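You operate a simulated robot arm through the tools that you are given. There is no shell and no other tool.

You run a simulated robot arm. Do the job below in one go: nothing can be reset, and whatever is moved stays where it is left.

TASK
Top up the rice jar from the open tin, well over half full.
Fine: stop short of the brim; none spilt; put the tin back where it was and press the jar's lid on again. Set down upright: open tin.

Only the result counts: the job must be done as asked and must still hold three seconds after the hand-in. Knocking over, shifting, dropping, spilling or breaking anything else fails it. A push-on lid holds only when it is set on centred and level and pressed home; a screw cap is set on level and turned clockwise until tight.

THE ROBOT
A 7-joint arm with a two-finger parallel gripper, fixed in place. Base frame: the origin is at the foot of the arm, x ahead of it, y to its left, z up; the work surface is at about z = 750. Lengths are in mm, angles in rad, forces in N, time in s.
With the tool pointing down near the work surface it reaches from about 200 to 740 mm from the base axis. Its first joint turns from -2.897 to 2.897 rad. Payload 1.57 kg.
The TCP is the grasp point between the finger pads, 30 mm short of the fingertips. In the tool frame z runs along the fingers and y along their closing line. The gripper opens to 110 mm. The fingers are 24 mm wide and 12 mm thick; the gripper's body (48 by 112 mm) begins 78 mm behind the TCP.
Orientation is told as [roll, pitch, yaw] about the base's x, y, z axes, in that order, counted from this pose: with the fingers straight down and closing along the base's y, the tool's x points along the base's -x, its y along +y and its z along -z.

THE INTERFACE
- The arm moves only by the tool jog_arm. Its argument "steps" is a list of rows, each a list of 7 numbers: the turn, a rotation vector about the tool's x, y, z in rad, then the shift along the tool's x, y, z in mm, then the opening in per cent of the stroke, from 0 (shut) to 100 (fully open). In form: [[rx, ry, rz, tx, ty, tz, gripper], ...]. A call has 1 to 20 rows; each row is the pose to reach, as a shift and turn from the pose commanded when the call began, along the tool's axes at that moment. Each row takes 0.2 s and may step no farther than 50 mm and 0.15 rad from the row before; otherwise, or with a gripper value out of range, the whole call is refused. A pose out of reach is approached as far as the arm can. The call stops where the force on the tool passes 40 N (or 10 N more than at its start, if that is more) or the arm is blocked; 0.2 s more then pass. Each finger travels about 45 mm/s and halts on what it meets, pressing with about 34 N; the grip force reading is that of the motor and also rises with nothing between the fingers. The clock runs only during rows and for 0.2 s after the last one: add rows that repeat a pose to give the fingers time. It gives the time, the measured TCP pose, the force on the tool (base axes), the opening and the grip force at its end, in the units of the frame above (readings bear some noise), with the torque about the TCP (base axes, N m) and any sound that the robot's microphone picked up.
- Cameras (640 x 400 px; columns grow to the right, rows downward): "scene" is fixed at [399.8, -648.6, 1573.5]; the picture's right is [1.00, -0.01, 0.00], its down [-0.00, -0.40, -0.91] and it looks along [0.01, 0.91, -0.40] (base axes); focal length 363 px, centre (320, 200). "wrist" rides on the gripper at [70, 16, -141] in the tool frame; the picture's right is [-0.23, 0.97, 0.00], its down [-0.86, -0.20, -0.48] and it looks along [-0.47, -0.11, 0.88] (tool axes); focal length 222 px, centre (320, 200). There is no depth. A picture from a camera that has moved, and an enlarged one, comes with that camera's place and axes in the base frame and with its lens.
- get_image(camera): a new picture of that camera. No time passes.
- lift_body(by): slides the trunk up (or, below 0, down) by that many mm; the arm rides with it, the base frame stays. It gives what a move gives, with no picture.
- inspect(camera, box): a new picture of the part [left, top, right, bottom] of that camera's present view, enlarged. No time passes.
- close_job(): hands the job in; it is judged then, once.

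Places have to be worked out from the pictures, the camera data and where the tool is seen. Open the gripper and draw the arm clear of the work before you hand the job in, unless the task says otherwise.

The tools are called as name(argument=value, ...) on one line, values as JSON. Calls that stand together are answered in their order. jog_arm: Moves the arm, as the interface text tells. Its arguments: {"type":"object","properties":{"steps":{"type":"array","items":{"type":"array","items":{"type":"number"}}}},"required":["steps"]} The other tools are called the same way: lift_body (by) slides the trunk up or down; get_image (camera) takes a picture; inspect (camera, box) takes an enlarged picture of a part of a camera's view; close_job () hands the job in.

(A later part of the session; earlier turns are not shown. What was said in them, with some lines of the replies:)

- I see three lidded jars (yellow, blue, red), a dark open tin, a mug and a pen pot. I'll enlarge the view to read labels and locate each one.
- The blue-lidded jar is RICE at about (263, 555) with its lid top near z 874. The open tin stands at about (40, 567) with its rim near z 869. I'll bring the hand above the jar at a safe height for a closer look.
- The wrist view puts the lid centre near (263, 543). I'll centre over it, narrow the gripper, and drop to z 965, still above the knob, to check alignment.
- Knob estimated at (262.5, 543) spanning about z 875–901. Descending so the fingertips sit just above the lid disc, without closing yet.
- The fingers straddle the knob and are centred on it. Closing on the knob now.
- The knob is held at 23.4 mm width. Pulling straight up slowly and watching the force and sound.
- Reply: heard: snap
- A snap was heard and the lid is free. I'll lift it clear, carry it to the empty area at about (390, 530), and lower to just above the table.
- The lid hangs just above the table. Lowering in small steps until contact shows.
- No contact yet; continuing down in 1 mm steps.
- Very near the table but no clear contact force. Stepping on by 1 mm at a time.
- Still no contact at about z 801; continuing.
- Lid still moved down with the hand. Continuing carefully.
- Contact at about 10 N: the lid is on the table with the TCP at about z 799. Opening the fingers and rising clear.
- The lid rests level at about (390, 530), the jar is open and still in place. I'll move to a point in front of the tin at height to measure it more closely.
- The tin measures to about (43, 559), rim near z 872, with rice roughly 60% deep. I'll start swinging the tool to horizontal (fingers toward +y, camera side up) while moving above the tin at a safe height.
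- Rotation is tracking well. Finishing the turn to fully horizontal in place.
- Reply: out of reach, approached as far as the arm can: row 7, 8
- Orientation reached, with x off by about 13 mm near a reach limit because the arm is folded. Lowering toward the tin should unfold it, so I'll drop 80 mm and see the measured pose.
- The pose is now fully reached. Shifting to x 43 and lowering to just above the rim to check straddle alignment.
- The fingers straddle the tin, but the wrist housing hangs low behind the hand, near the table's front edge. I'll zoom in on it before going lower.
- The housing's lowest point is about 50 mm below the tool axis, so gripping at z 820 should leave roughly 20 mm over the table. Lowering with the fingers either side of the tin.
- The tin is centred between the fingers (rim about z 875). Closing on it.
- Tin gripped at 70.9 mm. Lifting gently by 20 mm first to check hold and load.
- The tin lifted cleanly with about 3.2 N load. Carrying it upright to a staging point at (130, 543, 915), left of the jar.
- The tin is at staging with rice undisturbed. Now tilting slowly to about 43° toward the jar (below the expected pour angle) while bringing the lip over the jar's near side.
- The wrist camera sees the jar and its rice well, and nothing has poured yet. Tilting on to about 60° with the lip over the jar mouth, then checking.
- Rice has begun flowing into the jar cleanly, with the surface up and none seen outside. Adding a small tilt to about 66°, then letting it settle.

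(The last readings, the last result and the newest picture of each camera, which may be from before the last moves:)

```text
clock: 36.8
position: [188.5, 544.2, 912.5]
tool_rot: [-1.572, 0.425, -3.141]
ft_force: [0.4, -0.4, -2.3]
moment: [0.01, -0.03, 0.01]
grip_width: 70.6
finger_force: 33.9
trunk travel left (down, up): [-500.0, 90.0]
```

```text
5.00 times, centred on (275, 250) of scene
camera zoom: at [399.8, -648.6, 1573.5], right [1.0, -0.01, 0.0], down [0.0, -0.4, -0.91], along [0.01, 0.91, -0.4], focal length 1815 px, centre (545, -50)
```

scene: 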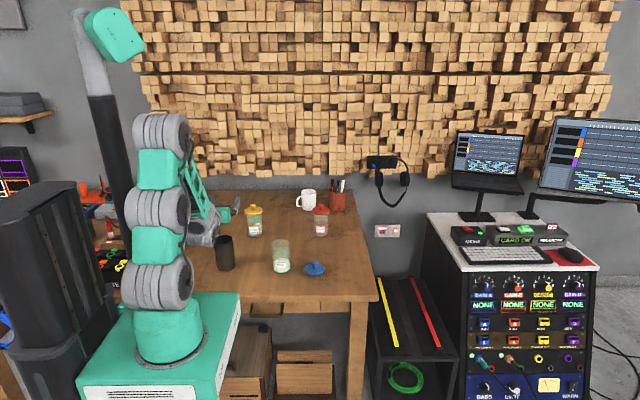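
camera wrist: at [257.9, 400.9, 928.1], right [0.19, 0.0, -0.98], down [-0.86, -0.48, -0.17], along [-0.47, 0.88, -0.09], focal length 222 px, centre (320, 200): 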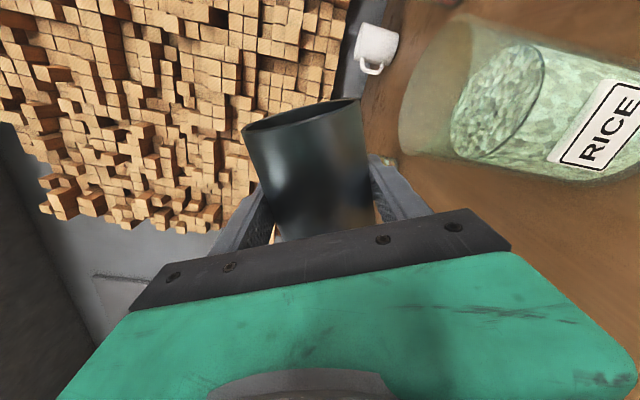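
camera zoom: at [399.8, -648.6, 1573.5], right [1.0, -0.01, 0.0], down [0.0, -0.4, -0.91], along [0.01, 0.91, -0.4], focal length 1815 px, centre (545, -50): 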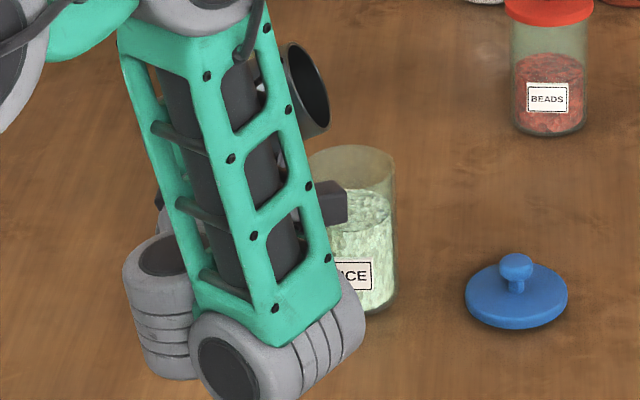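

The jar is at about 65% now. A small extra tilt of 0.05 rad should bring it to around 75%.

jog_arm(steps=[[0, 0, 0.025, 1.2, -1.4, 0, 50], [0, 0, 0.05, 2.4, -2.8, 0, 50], [0, 0, 0.05, 2.4, -2.8, 0, 50], [0, 0, 0.05, 2.4, -2.8, 0, 50]])

get_image(camera="wrist")

inspect(camera="scene", box=[240, 210, 310, 290])

```text
clock: 37.8
position: [189.6, 543.0, 916.0]
tool_rot: [-1.572, 0.373, -3.143]
ft_force: [-0.8, -0.7, -1.2]
moment: [0.03, 0.0, 0.01]
grip_width: 70.5
finger_force: 33.6
trunk travel left (down, up): [-500.0, 90.0]
```

```text
taken
camera wrist: at [259.6, 400.9, 928.0], right [0.14, 0.0, -0.99], down [-0.87, -0.48, -0.13], along [-0.47, 0.88, -0.07], focal length 222 px, centre (320, 200)
```

wrist: 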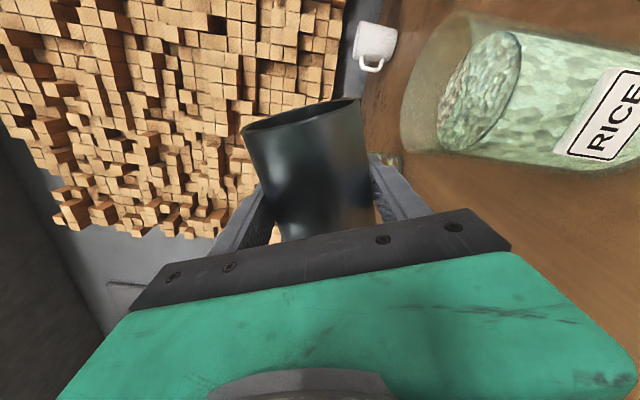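

```text
5.00 times, centred on (275, 250) of scene
camera zoom: at [399.8, -648.6, 1573.5], right [1.0, -0.01, 0.0], down [0.0, -0.4, -0.91], along [0.01, 0.91, -0.4], focal length 1815 px, centre (545, -50)
```

zoom: 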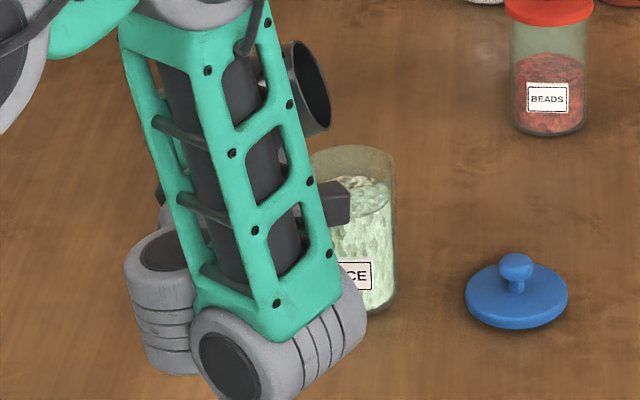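

The level is now about 75%, well over half and short of the brim. Tilting the tin back upright promptly and retreating to staging.

jog_arm(steps=[[0, 0, -0.133, -4, 2.7, 0, 50], [0, 0, -0.266, -7, 3.4, 0, 50], [0, 0, -0.399, -12, 2.5, 0, 50], [0, 0, -0.532, -22, -3, 0, 50], [0, 0, -0.665, -33, -11, 0, 50], [0, 0, -0.798, -44, -18.5, 0, 50], [0, 0, -0.931, -52, -22, 0, 50], [0, 0, -1.064, -55, -23.2, 0, 50], [0, 0, -1.197, -55, -23.2, 0, 50], [0, 0, -1.197, -55, -23.2, 0, 50]])

get_image(camera="wrist")

inspect(camera="scene", box=[240, 210, 310, 290])

```text
clock: 40.0
position: [129.5, 542.7, 918.9]
tool_rot: [1.219, 1.57, -0.354]
ft_force: [0.3, -0.3, -1.5]
moment: [0.02, 0.0, -0.02]
grip_width: 70.5
finger_force: 33.8
trunk travel left (down, up): [-500.0, 90.0]
```

```text
taken
camera wrist: at [145.2, 400.7, 989.2], right [0.97, 0.0, -0.23], down [-0.2, -0.48, -0.86], along [-0.11, 0.88, -0.47], focal length 222 px, centre (320, 200)
```

wrist: 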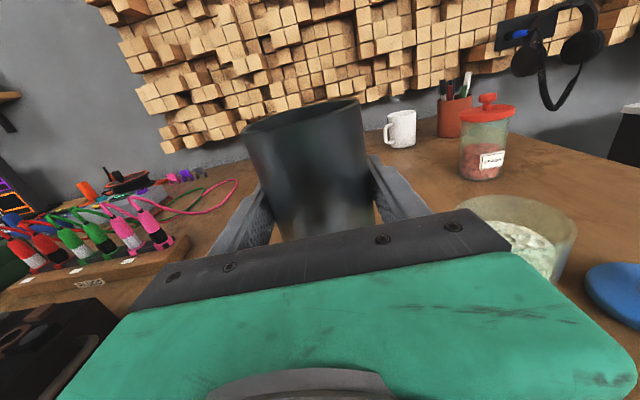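

```text
5.00 times, centred on (275, 250) of scene
camera zoom: at [399.8, -648.6, 1573.5], right [1.0, -0.01, 0.0], down [0.0, -0.4, -0.91], along [0.01, 0.91, -0.4], focal length 1815 px, centre (545, -50)
```

zoom: 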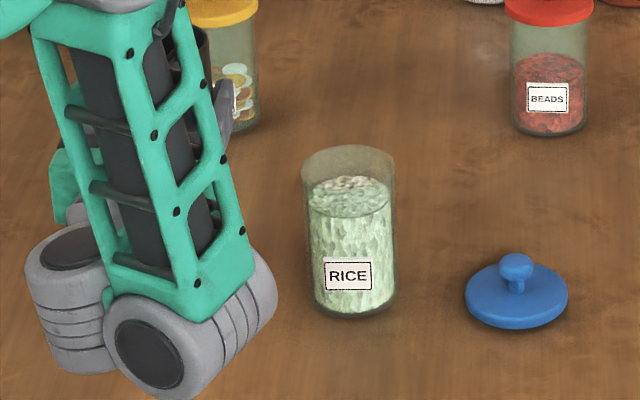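

The jar is at about 78% with no rice outside it. Returning the tin to its original spot: lateral first, then down to just above the table.

jog_arm(steps=[[0, 0, 0, 0, -15, 3, 50], [0, 0, 0, 0, -35, 7, 50], [0, 0, 0, 0, -55, 11, 50], [0, 0, 0, -5, -73, 14, 50], [0, 0, 0, -20, -83, 16, 50], [0, 0, 0, -40, -86.8, 16.5, 50], [0, 0, 0, -60, -86.8, 16.5, 50], [0, 0, 0, -78, -86.8, 16.5, 50], [0, 0, 0, -88, -86.8, 16.5, 50], [0, 0, 0, -94, -86.8, 16.5, 50], [0, 0, 0, -94, -86.8, 16.5, 50]])

get_image(camera="wrist")

```text
clock: 42.4
position: [42.6, 560.8, 822.9]
tool_rot: [0.152, 1.571, -1.419]
ft_force: [-0.8, 0.7, -1.3]
moment: [0.02, -0.01, -0.01]
grip_width: 70.7
finger_force: 34.2
trunk travel left (down, up): [-500.0, 90.0]
```

```text
taken
camera wrist: at [58.1, 417.6, 894.7], right [0.97, 0.0, -0.23], down [-0.2, -0.48, -0.85], along [-0.11, 0.88, -0.47], focal length 222 px, centre (320, 200)
```

wrist: 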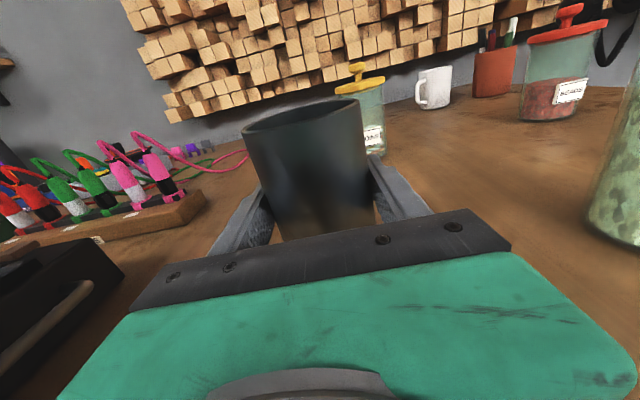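

By the camera pose, the tin is 3.6 mm above its original height and within 1 mm sideways. Setting it down the last bit.

jog_arm(steps=[[0, 0, 0, -1.2, 0.4, -0.3, 50], [0, 0, 0, -2.4, 0.7, -0.5, 50], [0, 0, 0, -3.2, 0.7, -0.5, 50], [0, 0, 0, -3.7, 0.7, -0.5, 50]])

get_image(camera="wrist")

```text
clock: 43.4
position: [43.8, 559.3, 821.0]
tool_rot: [1.177, 1.572, -0.394]
ft_force: [-1.1, -0.3, -0.6]
moment: [0.0, 0.03, 0.05]
grip_width: 70.7
finger_force: 33.8
trunk travel left (down, up): [-500.0, 90.0]
```

```text
taken
camera wrist: at [59.2, 416.9, 891.5], right [0.97, 0.0, -0.23], down [-0.2, -0.48, -0.86], along [-0.11, 0.88, -0.47], focal length 222 px, centre (320, 200)
```

wrist: 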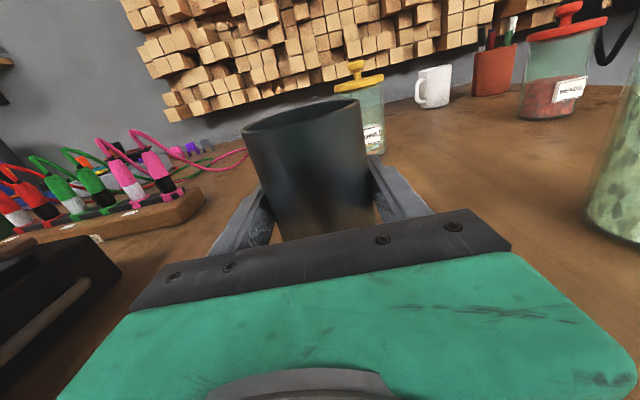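

Nearly at the original height (0.4 mm above). One more small nudge down for contact.

jog_arm(steps=[[0, 0, 0, -0.5, 0, 0, 50], [0, 0, 0, -1.0, 0, 0, 50]])

```text
clock: 44.0
position: [43.8, 558.7, 819.4]
tool_rot: [3.118, 1.569, 1.548]
ft_force: [-1.1, -2.2, 7.6]
moment: [-0.29, 0.04, 0.02]
grip_width: 70.5
finger_force: 33.6
trunk travel left (down, up): [-500.0, 90.0]
```

Contact with the table at about 7.6 N up. Relaxing slightly, opening the fingers fully, then rising straight up clear of the rim.

jog_arm(steps=[[0, 0, 0, 0.6, 0, 0, 50], [0, 0, 0, 0.6, 0, 0, 65], [0, 0, 0, 0.6, 0, 0, 75], [0, 0, 0, 0.6, 0, 0, 90], [0, 0, 0, 0.6, 0, 0, 100], [0, 0, 0, 0.6, 0, 0, 100], [0, 0, 0, 0.6, 0, 0, 100]])

get_image(camera="wrist")

```text
clock: 45.6
position: [43.8, 558.1, 819.2]
tool_rot: [0.146, 1.571, -1.427]
ft_force: [-0.3, -0.4, 0.4]
moment: [0.0, 0.02, -0.01]
grip_width: 110.0
finger_force: 0.2
trunk travel left (down, up): [-500.0, 90.0]
```

```text
taken
camera wrist: at [59.2, 416.5, 891.2], right [0.97, 0.0, -0.23], down [-0.2, -0.48, -0.85], along [-0.11, 0.88, -0.47], focal length 222 px, centre (320, 200)
```

wrist: 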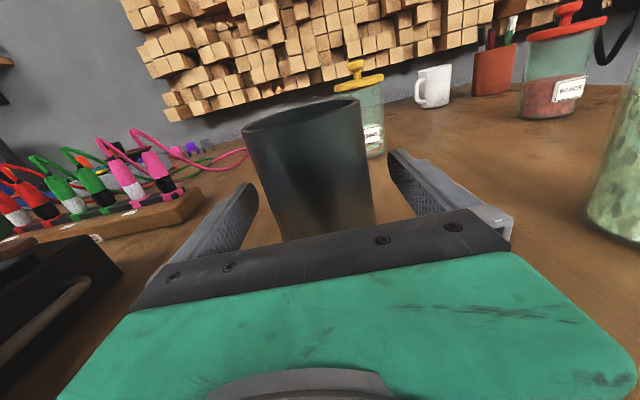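

The tin stands upright where it was. Rising straight up 150 mm.

jog_arm(steps=[[0, 0, 0, 10, 0, 0, 100], [0, 0, 0, 25, 0, 0, 100], [0, 0, 0, 45, 0, 0, 100], [0, 0, 0, 70, 0, 0, 100], [0, 0, 0, 95, 0, 0, 100], [0, 0, 0, 120, 5, 0, 100], [0, 0, 0, 140, 12, 0, 100], [0, 0, 0, 150, 14, 0, 100], [0, 0, 0, 150, 14, 0, 100]])

inspect(camera="scene", box=[170, 190, 350, 300])

```text
clock: 47.6
position: [57.6, 558.9, 969.2]
tool_rot: [-0.387, 1.57, -1.959]
ft_force: [0.3, 0.3, 0.3]
moment: [0.02, 0.0, -0.03]
grip_width: 109.9
finger_force: 0.1
trunk travel left (down, up): [-500.0, 90.0]
```

```text
3.56 times, centred on (260, 245) of scene
camera zoom: at [399.8, -648.6, 1573.5], right [1.0, -0.01, 0.0], down [0.0, -0.4, -0.91], along [0.01, 0.91, -0.4], focal length 1290 px, centre (533, 40)
```

zoom: 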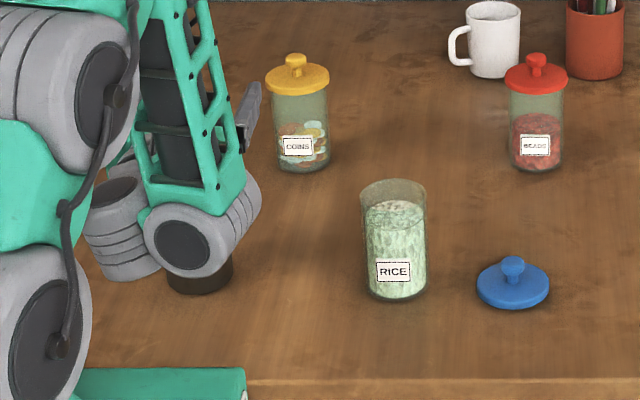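

Tin clear. Turning the tool back to pointing straight down while rising.

jog_arm(steps=[[0.0806, -0.0806, -0.0806, 6, 2, -3, 100], [0.1612, -0.1612, -0.1612, 12, 4, -6, 100], [0.2418, -0.2418, -0.2418, 18, 6, -9, 100], [0.3224, -0.3224, -0.3224, 24, 8, -12, 100], [0.403, -0.403, -0.403, 30, 10, -15, 100], [0.4836, -0.4836, -0.4836, 36, 12, -18, 100], [0.5642, -0.5642, -0.5642, 42, 14, -21, 100], [0.6448, -0.6448, -0.6448, 48, 16, -24, 100], [0.7254, -0.7254, -0.7254, 54, 18, -28, 100], [0.806, -0.806, -0.806, 60, 20, -32, 100], [0.8866, -0.8866, -0.8866, 66, 22, -36, 100], [0.9672, -0.9672, -0.9672, 70, 22, -40, 100], [1.0478, -1.0478, -1.0478, 70, 22, -40, 100], [1.1284, -1.1284, -1.1284, 70, 22, -40, 100], [1.2092, -1.2092, -1.2092, 70, 22, -40, 100], [1.2092, -1.2092, -1.2092, 70, 22, -40, 100]])

get_image(camera="scene")

get_image(camera="wrist")

```text
clock: 51.0
position: [79.4, 519.3, 1040.7]
tool_rot: [-0.001, 0.0, 0.001]
ft_force: [0.9, 0.4, 0.1]
moment: [-0.04, 0.01, 0.0]
grip_width: 109.8
finger_force: 0.2
trunk travel left (down, up): [-500.0, 90.0]
```

```text
taken
```

scene: 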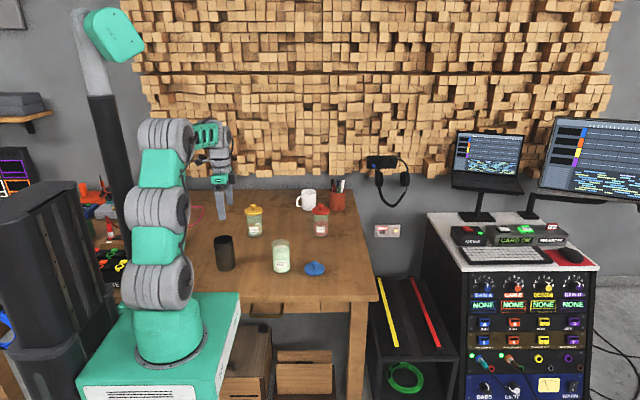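

```text
taken
camera wrist: at [9.1, 534.7, 1182.6], right [0.23, 0.97, 0.0], down [0.86, -0.2, 0.48], along [0.47, -0.11, -0.88], focal length 222 px, centre (320, 200)
```

wrist: 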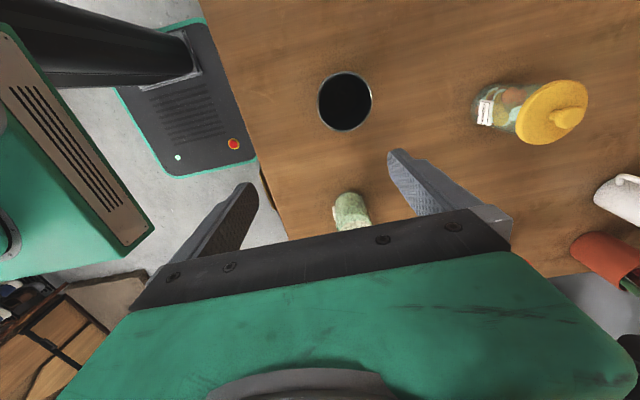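

All is well: the tin is back at about (40, 560), upright. Moving over to the lid at the place I left it, staying high.

jog_arm(steps=[[0, 0, 0, -30, 1, 0, 90], [0, 0, 0, -70, 2.5, 0, 80], [0, 0, 0, -110, 4, 0, 70], [0, 0, 0, -150, 5.5, 0, 60], [0, 0, 0, -190, 7, 0, 55], [0, 0, 0, -230, 8.5, 0, 55], [0, 0, 0, -270, 10, 0, 55], [0, 0, 0, -300, 10.8, 10, 55], [0, 0, 0, -311, 10.8, 40, 55], [0, 0, 0, -311, 10.8, 80, 55], [0, 0, 0, -311, 10.8, 120, 55], [0, 0, 0, -311, 10.8, 150, 55], [0, 0, 0, -311, 10.8, 160, 55], [0, 0, 0, -311, 10.8, 160, 55]])

get_image(camera="wrist")

inspect(camera="scene", box=[200, 190, 360, 290])

```text
clock: 54.0
position: [391.0, 529.0, 881.1]
tool_rot: [0.002, -0.001, 0.001]
ft_force: [-0.1, -0.2, -0.1]
moment: [0.0, -0.01, 0.0]
grip_width: 60.4
finger_force: 0.2
trunk travel left (down, up): [-500.0, 90.0]
```

```text
taken
camera wrist: at [319.6, 544.5, 1023.0], right [0.23, 0.97, 0.0], down [0.86, -0.2, 0.48], along [0.47, -0.11, -0.88], focal length 222 px, centre (320, 200)
```

wrist: 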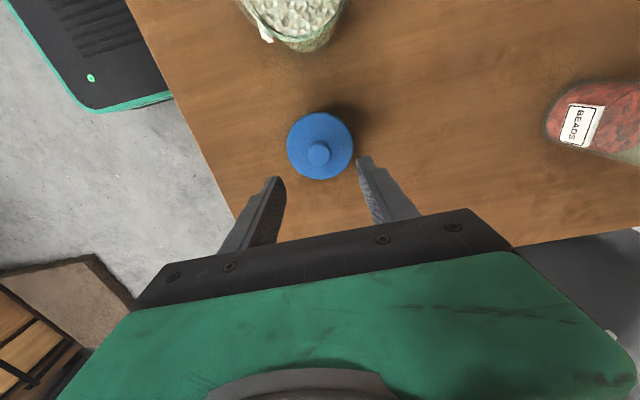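

```text
4.00 times, centred on (280, 240) of scene
camera zoom: at [399.8, -648.6, 1573.5], right [1.0, -0.01, 0.0], down [0.0, -0.4, -0.91], along [0.01, 0.91, -0.4], focal length 1452 px, centre (480, 40)
```

zoom: 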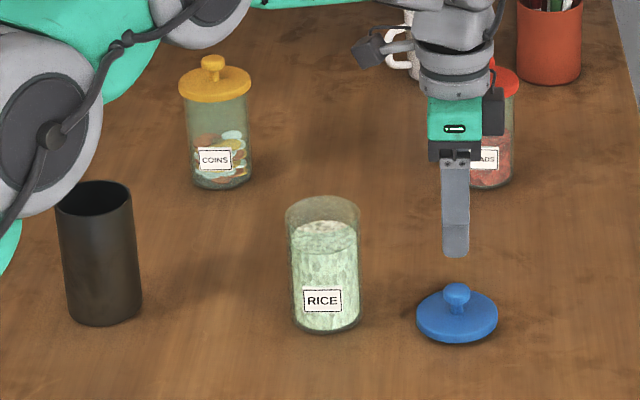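

Lid ahead and centred. Lowering onto the knob at the same height as when it was released.

jog_arm(steps=[[0, 0, 0, -0.5, 1, 25, 55], [0, 0, 0, -0.5, 1, 50, 55], [0, 0, 0, -0.5, 1, 65, 55], [0, 0, 0, -0.5, 1, 75, 55], [0, 0, 0, -0.5, 1, 80, 55], [0, 0, 0, -0.5, 1, 80, 55]])

inspect(camera="wrist", box=[220, 90, 460, 240])

```text
clock: 55.4
position: [390.7, 531.4, 800.3]
tool_rot: [0.0, -0.002, 0.0]
ft_force: [-1.1, -0.6, 0.3]
moment: [0.01, -0.03, -0.03]
grip_width: 60.4
finger_force: 0.1
trunk travel left (down, up): [-500.0, 90.0]
```

```text
2.67 times, centred on (340, 165) of wrist
camera zoom: at [320.3, 546.5, 942.7], right [0.23, 0.97, 0.0], down [0.85, -0.2, 0.48], along [0.47, -0.11, -0.88], focal length 592 px, centre (267, 293)
```

zoom: 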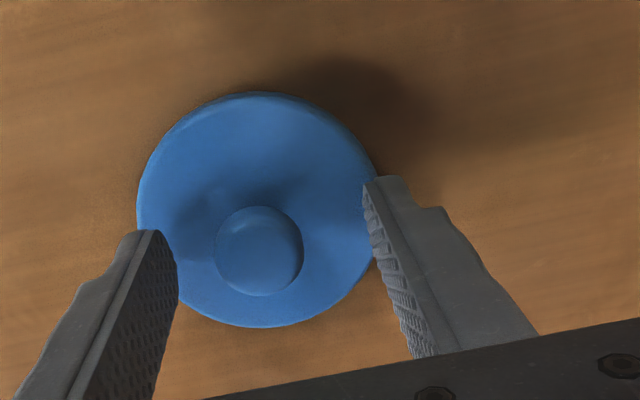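

The knob is about 1.5 mm off in y and 1 mm in x compared with the original grip view. Correcting that, then closing.

jog_arm(steps=[[0, 0, 0, 0.9, -1.5, 0, 55], [0, 0, 0, 0.9, -1.5, 0, 35], [0, 0, 0, 0.9, -1.5, 0, 15], [0, 0, 0, 0.9, -1.5, 0, 10], [0, 0, 0, 0.9, -1.5, 0, 10], [0, 0, 0, 0.9, -1.5, 0, 10]])

inspect(camera="wrist", box=[220, 90, 460, 240])

```text
clock: 56.8
position: [389.6, 530.3, 799.7]
tool_rot: [0.0, 0.001, 0.0]
ft_force: [0.7, -0.1, -0.8]
moment: [-0.03, 0.0, -0.01]
grip_width: 23.3
finger_force: 33.5
trunk travel left (down, up): [-500.0, 90.0]
```

```text
2.67 times, centred on (340, 165) of wrist
camera zoom: at [319.4, 544.8, 942.5], right [0.23, 0.97, 0.0], down [0.86, -0.2, 0.48], along [0.47, -0.11, -0.88], focal length 592 px, centre (267, 293)
```

zoom: 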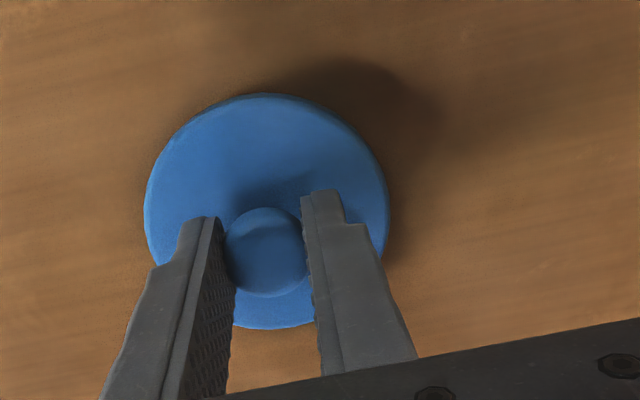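

Lid regripped in the same relation as originally. Lifting, carrying over the jar and lowering to about 20 mm above its seat.

jog_arm(steps=[[0, 0, 0, 0, 0, -10, 10], [0, 0, 0, 0, 0, -35, 10], [0, 0, 0, 0, 0, -70, 10], [0, 0, 0, 0, 0, -105, 10], [0, 0, 0, 0, 0, -140, 10], [0, 0, 0, 5, 1, -165, 10], [0, 0, 0, 30, 4, -170, 10], [0, 0, 0, 60, 7, -170, 10], [0, 0, 0, 90, 10, -170, 10], [0, 0, 0, 115, 12.5, -170, 10], [0, 0, 0, 126.8, 13.5, -165, 10], [0, 0, 0, 126.8, 13.5, -150, 10], [0, 0, 0, 126.8, 13.5, -135, 10], [0, 0, 0, 126.8, 13.5, -130, 10], [0, 0, 0, 126.8, 13.5, -130, 10]])

get_image(camera="wrist")

inspect(camera="scene", box=[240, 200, 330, 280])

```text
clock: 60.0
position: [264.5, 543.1, 930.1]
tool_rot: [0.001, 0.001, -0.001]
ft_force: [-1.1, 0.2, -0.8]
moment: [-0.01, -0.01, 0.01]
grip_width: 23.3
finger_force: 33.7
trunk travel left (down, up): [-500.0, 90.0]
```

```text
taken
camera wrist: at [193.5, 558.5, 1072.1], right [0.23, 0.97, 0.0], down [0.86, -0.2, 0.48], along [0.47, -0.11, -0.88], focal length 222 px, centre (320, 200)
```

wrist: 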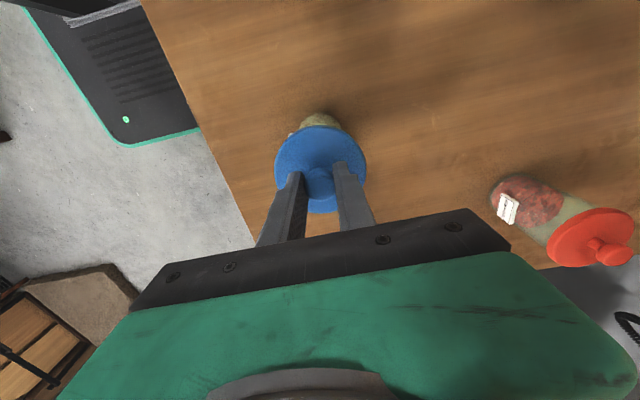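

```text
5.00 times, centred on (285, 240) of scene
camera zoom: at [399.8, -648.6, 1573.5], right [1.0, -0.01, 0.0], down [0.0, -0.4, -0.91], along [0.01, 0.91, -0.4], focal length 1815 px, centre (495, 0)
```

zoom: 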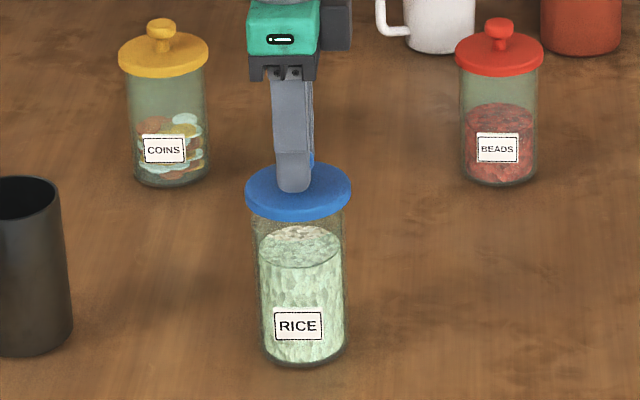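

Lid is aligned over the jar, about 1 mm too far in +x. Correcting that and lowering to a few mm above the seat.

jog_arm(steps=[[0, 0, 0, 0.9, 0, 4, 10], [0, 0, 0, 0.9, 0, 8, 10], [0, 0, 0, 0.9, 0, 12, 10], [0, 0, 0, 0.9, 0, 14, 10], [0, 0, 0, 0.9, 0, 14, 10]])

inspect(camera="scene", box=[260, 210, 310, 280])

inspect(camera="wrist", box=[220, 90, 460, 240])

```text
clock: 61.2
position: [262.8, 542.9, 917.1]
tool_rot: [0.0, -0.002, 0.001]
ft_force: [0.3, -0.4, 0.1]
moment: [0.01, -0.02, -0.01]
grip_width: 23.0
finger_force: 34.3
trunk travel left (down, up): [-500.0, 90.0]
```

```text
5.71 times, centred on (285, 245) of scene
camera zoom: at [399.8, -648.6, 1573.5], right [1.0, -0.01, 0.0], down [0.0, -0.4, -0.91], along [0.01, 0.91, -0.4], focal length 2074 px, centre (520, -57)
```

zoom: 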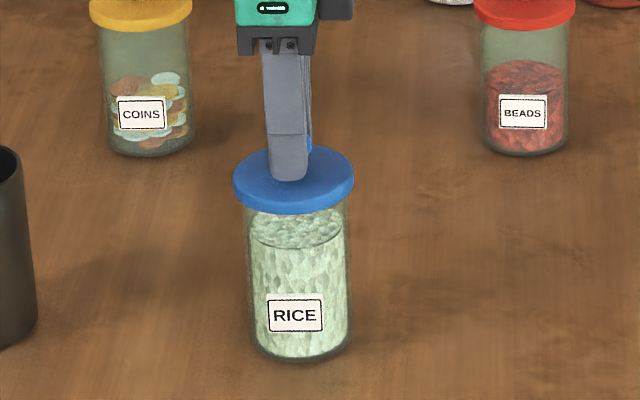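

```text
2.67 times, centred on (340, 165) of wrist
camera zoom: at [191.9, 558.4, 1058.6], right [0.23, 0.97, 0.0], down [0.86, -0.2, 0.48], along [0.47, -0.11, -0.88], focal length 592 px, centre (267, 293)
```

zoom: 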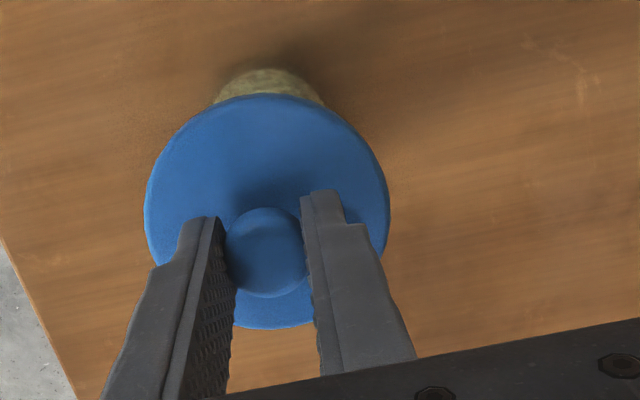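

The view matches the original seated picture almost exactly. Pressing down in 1 mm steps, watching force and sound.

jog_arm(steps=[[0, 0, 0, 0, 0, 1, 10], [0, 0, 0, 0, 0, 2, 10], [0, 0, 0, 0, 0, 3, 10], [0, 0, 0, 0, 0, 4, 10], [0, 0, 0, 0, 0, 5, 10], [0, 0, 0, 0, 0, 6, 10]])

```text
clock: 62.6
position: [263.4, 541.9, 910.1]
tool_rot: [-0.001, 0.0, -0.001]
ft_force: [0.1, 0.3, -0.4]
moment: [0.0, -0.01, 0.04]
grip_width: 22.7
finger_force: 33.6
trunk travel left (down, up): [-500.0, 90.0]
```

No contact force yet near seat height. Continuing down in 0.7 mm steps.

jog_arm(steps=[[0, 0, 0, 0, 0, 0.7, 10], [0, 0, 0, 0, 0, 1.4, 10], [0, 0, 0, 0, 0, 2.1, 10]])

```text
clock: 63.4
position: [263.3, 542.5, 910.4]
tool_rot: [0.003, -0.002, -0.001]
ft_force: [0.3, 0.7, 10.9]
moment: [-0.02, 0.06, 0.01]
grip_width: 23.3
finger_force: 34.0
trunk travel left (down, up): [-500.0, 90.0]
heard: snap
```

A snap was heard with about 11 N of pressing force. Pressing slightly further to be sure it is home.

jog_arm(steps=[[0, 0, 0, 0, 0, 0.7, 10], [0, 0, 0, 0, 0, 1.4, 10], [0, 0, 0, 0, 0, 1.4, 10]])

inspect(camera="scene", box=[240, 200, 330, 280])

inspect(camera="wrist", box=[220, 90, 460, 240])

```text
clock: 64.2
position: [262.7, 542.8, 909.4]
tool_rot: [0.004, -0.002, -0.001]
ft_force: [0.7, 2.1, 26.2]
moment: [0.08, -0.01, 0.01]
grip_width: 23.3
finger_force: 33.7
trunk travel left (down, up): [-500.0, 90.0]
```

```text
5.00 times, centred on (285, 240) of scene
camera zoom: at [399.8, -648.6, 1573.5], right [1.0, -0.01, 0.0], down [0.0, -0.4, -0.91], along [0.01, 0.91, -0.4], focal length 1815 px, centre (495, 0)
```

zoom: 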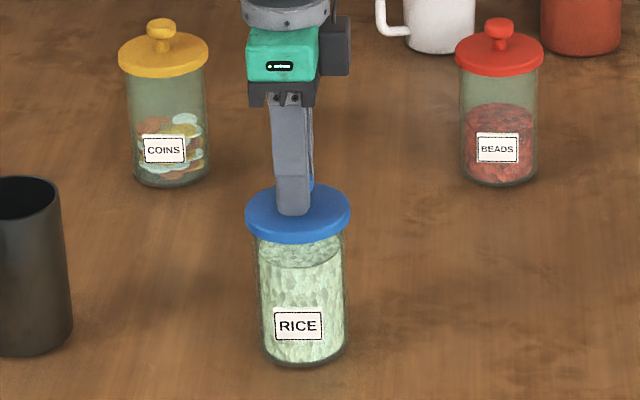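

```text
2.67 times, centred on (340, 165) of wrist
camera zoom: at [192.0, 557.7, 1052.1], right [0.23, 0.97, 0.01], down [0.85, -0.2, 0.48], along [0.47, -0.1, -0.88], focal length 592 px, centre (267, 293)
```

zoom: 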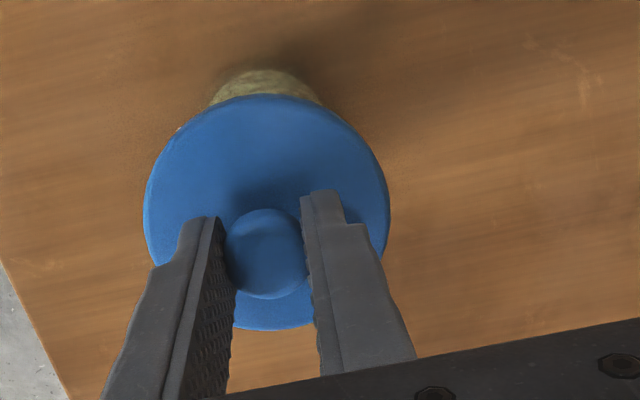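

The lid is at its original height under 26 N. Relaxing the preload, opening, and withdrawing upward.

jog_arm(steps=[[0, 0, 0, 0, 0, -1, 10], [0, 0, 0, 0, 0, -1.7, 10], [0, 0, 0, 0, 0, -1.7, 30], [0, 0, 0, 0, 0, -1.7, 50], [0, 0, 0, 0, 0, -1.7, 55], [0, 0, 0, 0, 0, -1.7, 55], [0, 0, 0, 0, 0, -1.7, 55]])

inspect(camera="wrist", box=[220, 90, 460, 240])

```text
clock: 65.8
position: [261.8, 542.9, 907.9]
tool_rot: [-0.001, -0.002, 0.0]
ft_force: [0.0, 1.1, 0.5]
moment: [0.0, 0.02, 0.0]
grip_width: 60.5
finger_force: 0.1
trunk travel left (down, up): [-500.0, 90.0]
```

```text
2.67 times, centred on (340, 165) of wrist
camera zoom: at [192.2, 558.4, 1050.2], right [0.23, 0.97, 0.0], down [0.86, -0.2, 0.48], along [0.47, -0.11, -0.88], focal length 592 px, centre (267, 293)
```

zoom: 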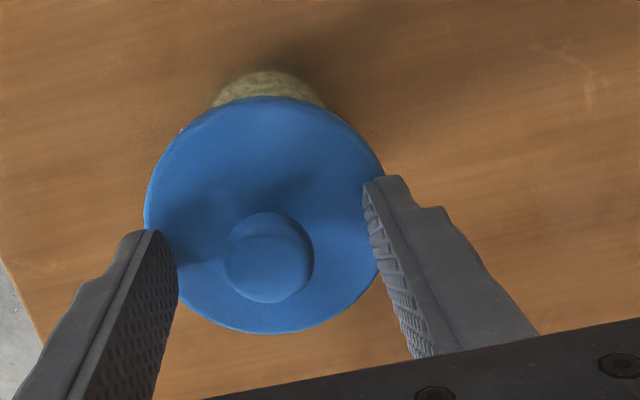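

Fingers are clear of the knob. Rising straight up and drawing the arm back.

jog_arm(steps=[[0, 0, 0, 0, 0, -10, 55], [0, 0, 0, 0, 0, -30, 55], [0, 0, 0, 0, 0, -60, 60], [0, 0, 0, 0, 0, -95, 70], [0, 0, 0, 0, 0, -130, 80], [0, 0, 0, 0, 0, -165, 100], [0, 0, 0, 25, -18, -190, 100], [0, 0, 0, 60, -42, -205, 100], [0, 0, 0, 95, -66, -220, 100], [0, 0, 0, 130, -90, -235, 100], [0, 0, 0, 165, -115, -250, 100], [0, 0, 0, 195, -135, -260, 100], [0, 0, 0, 210, -145, -265, 100], [0, 0, 0, 210, -145, -265, 100]])

inspect(camera="scene", box=[190, 180, 370, 290])

inspect(camera="scene", box=[255, 220, 325, 285])

get_image(camera="wrist")

```text
clock: 68.8
position: [51.6, 396.8, 1173.7]
tool_rot: [-0.001, 0.0, 0.001]
ft_force: [0.3, 0.1, 0.8]
moment: [0.0, 0.02, -0.02]
grip_width: 109.9
finger_force: 0.0
trunk travel left (down, up): [-500.0, 90.0]
```

```text
3.56 times, centred on (280, 235) of scene
camera zoom: at [399.8, -648.6, 1573.5], right [1.0, -0.01, 0.0], down [0.0, -0.4, -0.91], along [0.01, 0.91, -0.4], focal length 1290 px, centre (462, 76)
```

zoom: 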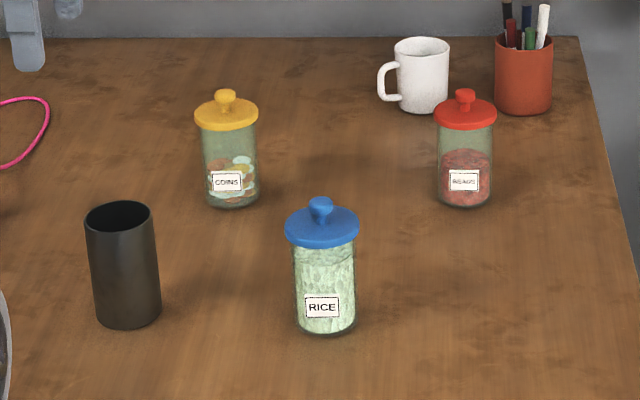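

```text
6.15 times, centred on (290, 252) of scene
camera zoom: at [399.8, -648.6, 1573.5], right [1.0, -0.01, 0.0], down [0.0, -0.4, -0.91], along [0.01, 0.91, -0.4], focal length 2234 px, centre (505, -123)
```

zoom: 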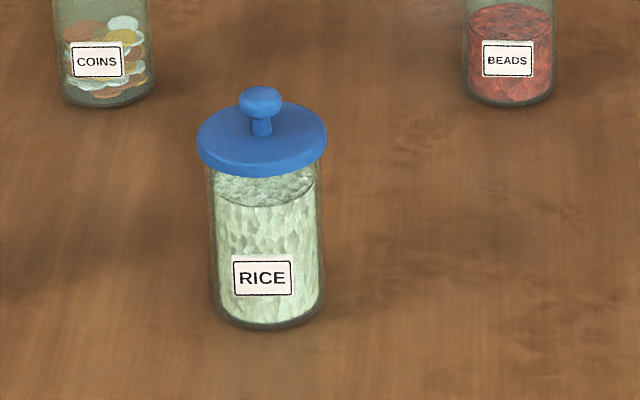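

```text
taken
camera wrist: at [-18.1, 412.5, 1315.8], right [0.23, 0.97, 0.0], down [0.86, -0.2, 0.48], along [0.47, -0.11, -0.88], focal length 222 px, centre (320, 200)
```

wrist: 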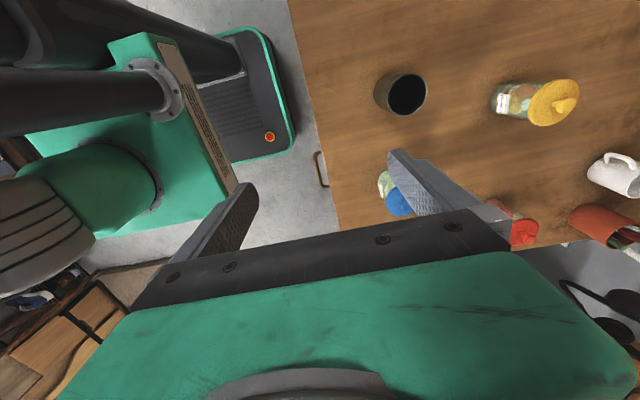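

The jar is about 75–78% full with its lid level and snapped on, the tin stands upright in its original place, and nothing is spilt or shifted. The arm is clear with the gripper open, so I'm handing the job in.

close_job()

```text
The job is handed in.
```

I topped up the rice jar to about three-quarters full, judged from the pictures. The level sits about 25 mm below the rim.

- **Lid:** it snapped back on and sits level at its original height.
- **Tin:** it stands upright within about 1 mm of where it was, still holding some rice.
- **Spills:** no rice shows on the table, and nothing else was moved.

The gripper was open and the arm clear when I handed the job in. I haven't seen the result of the check.
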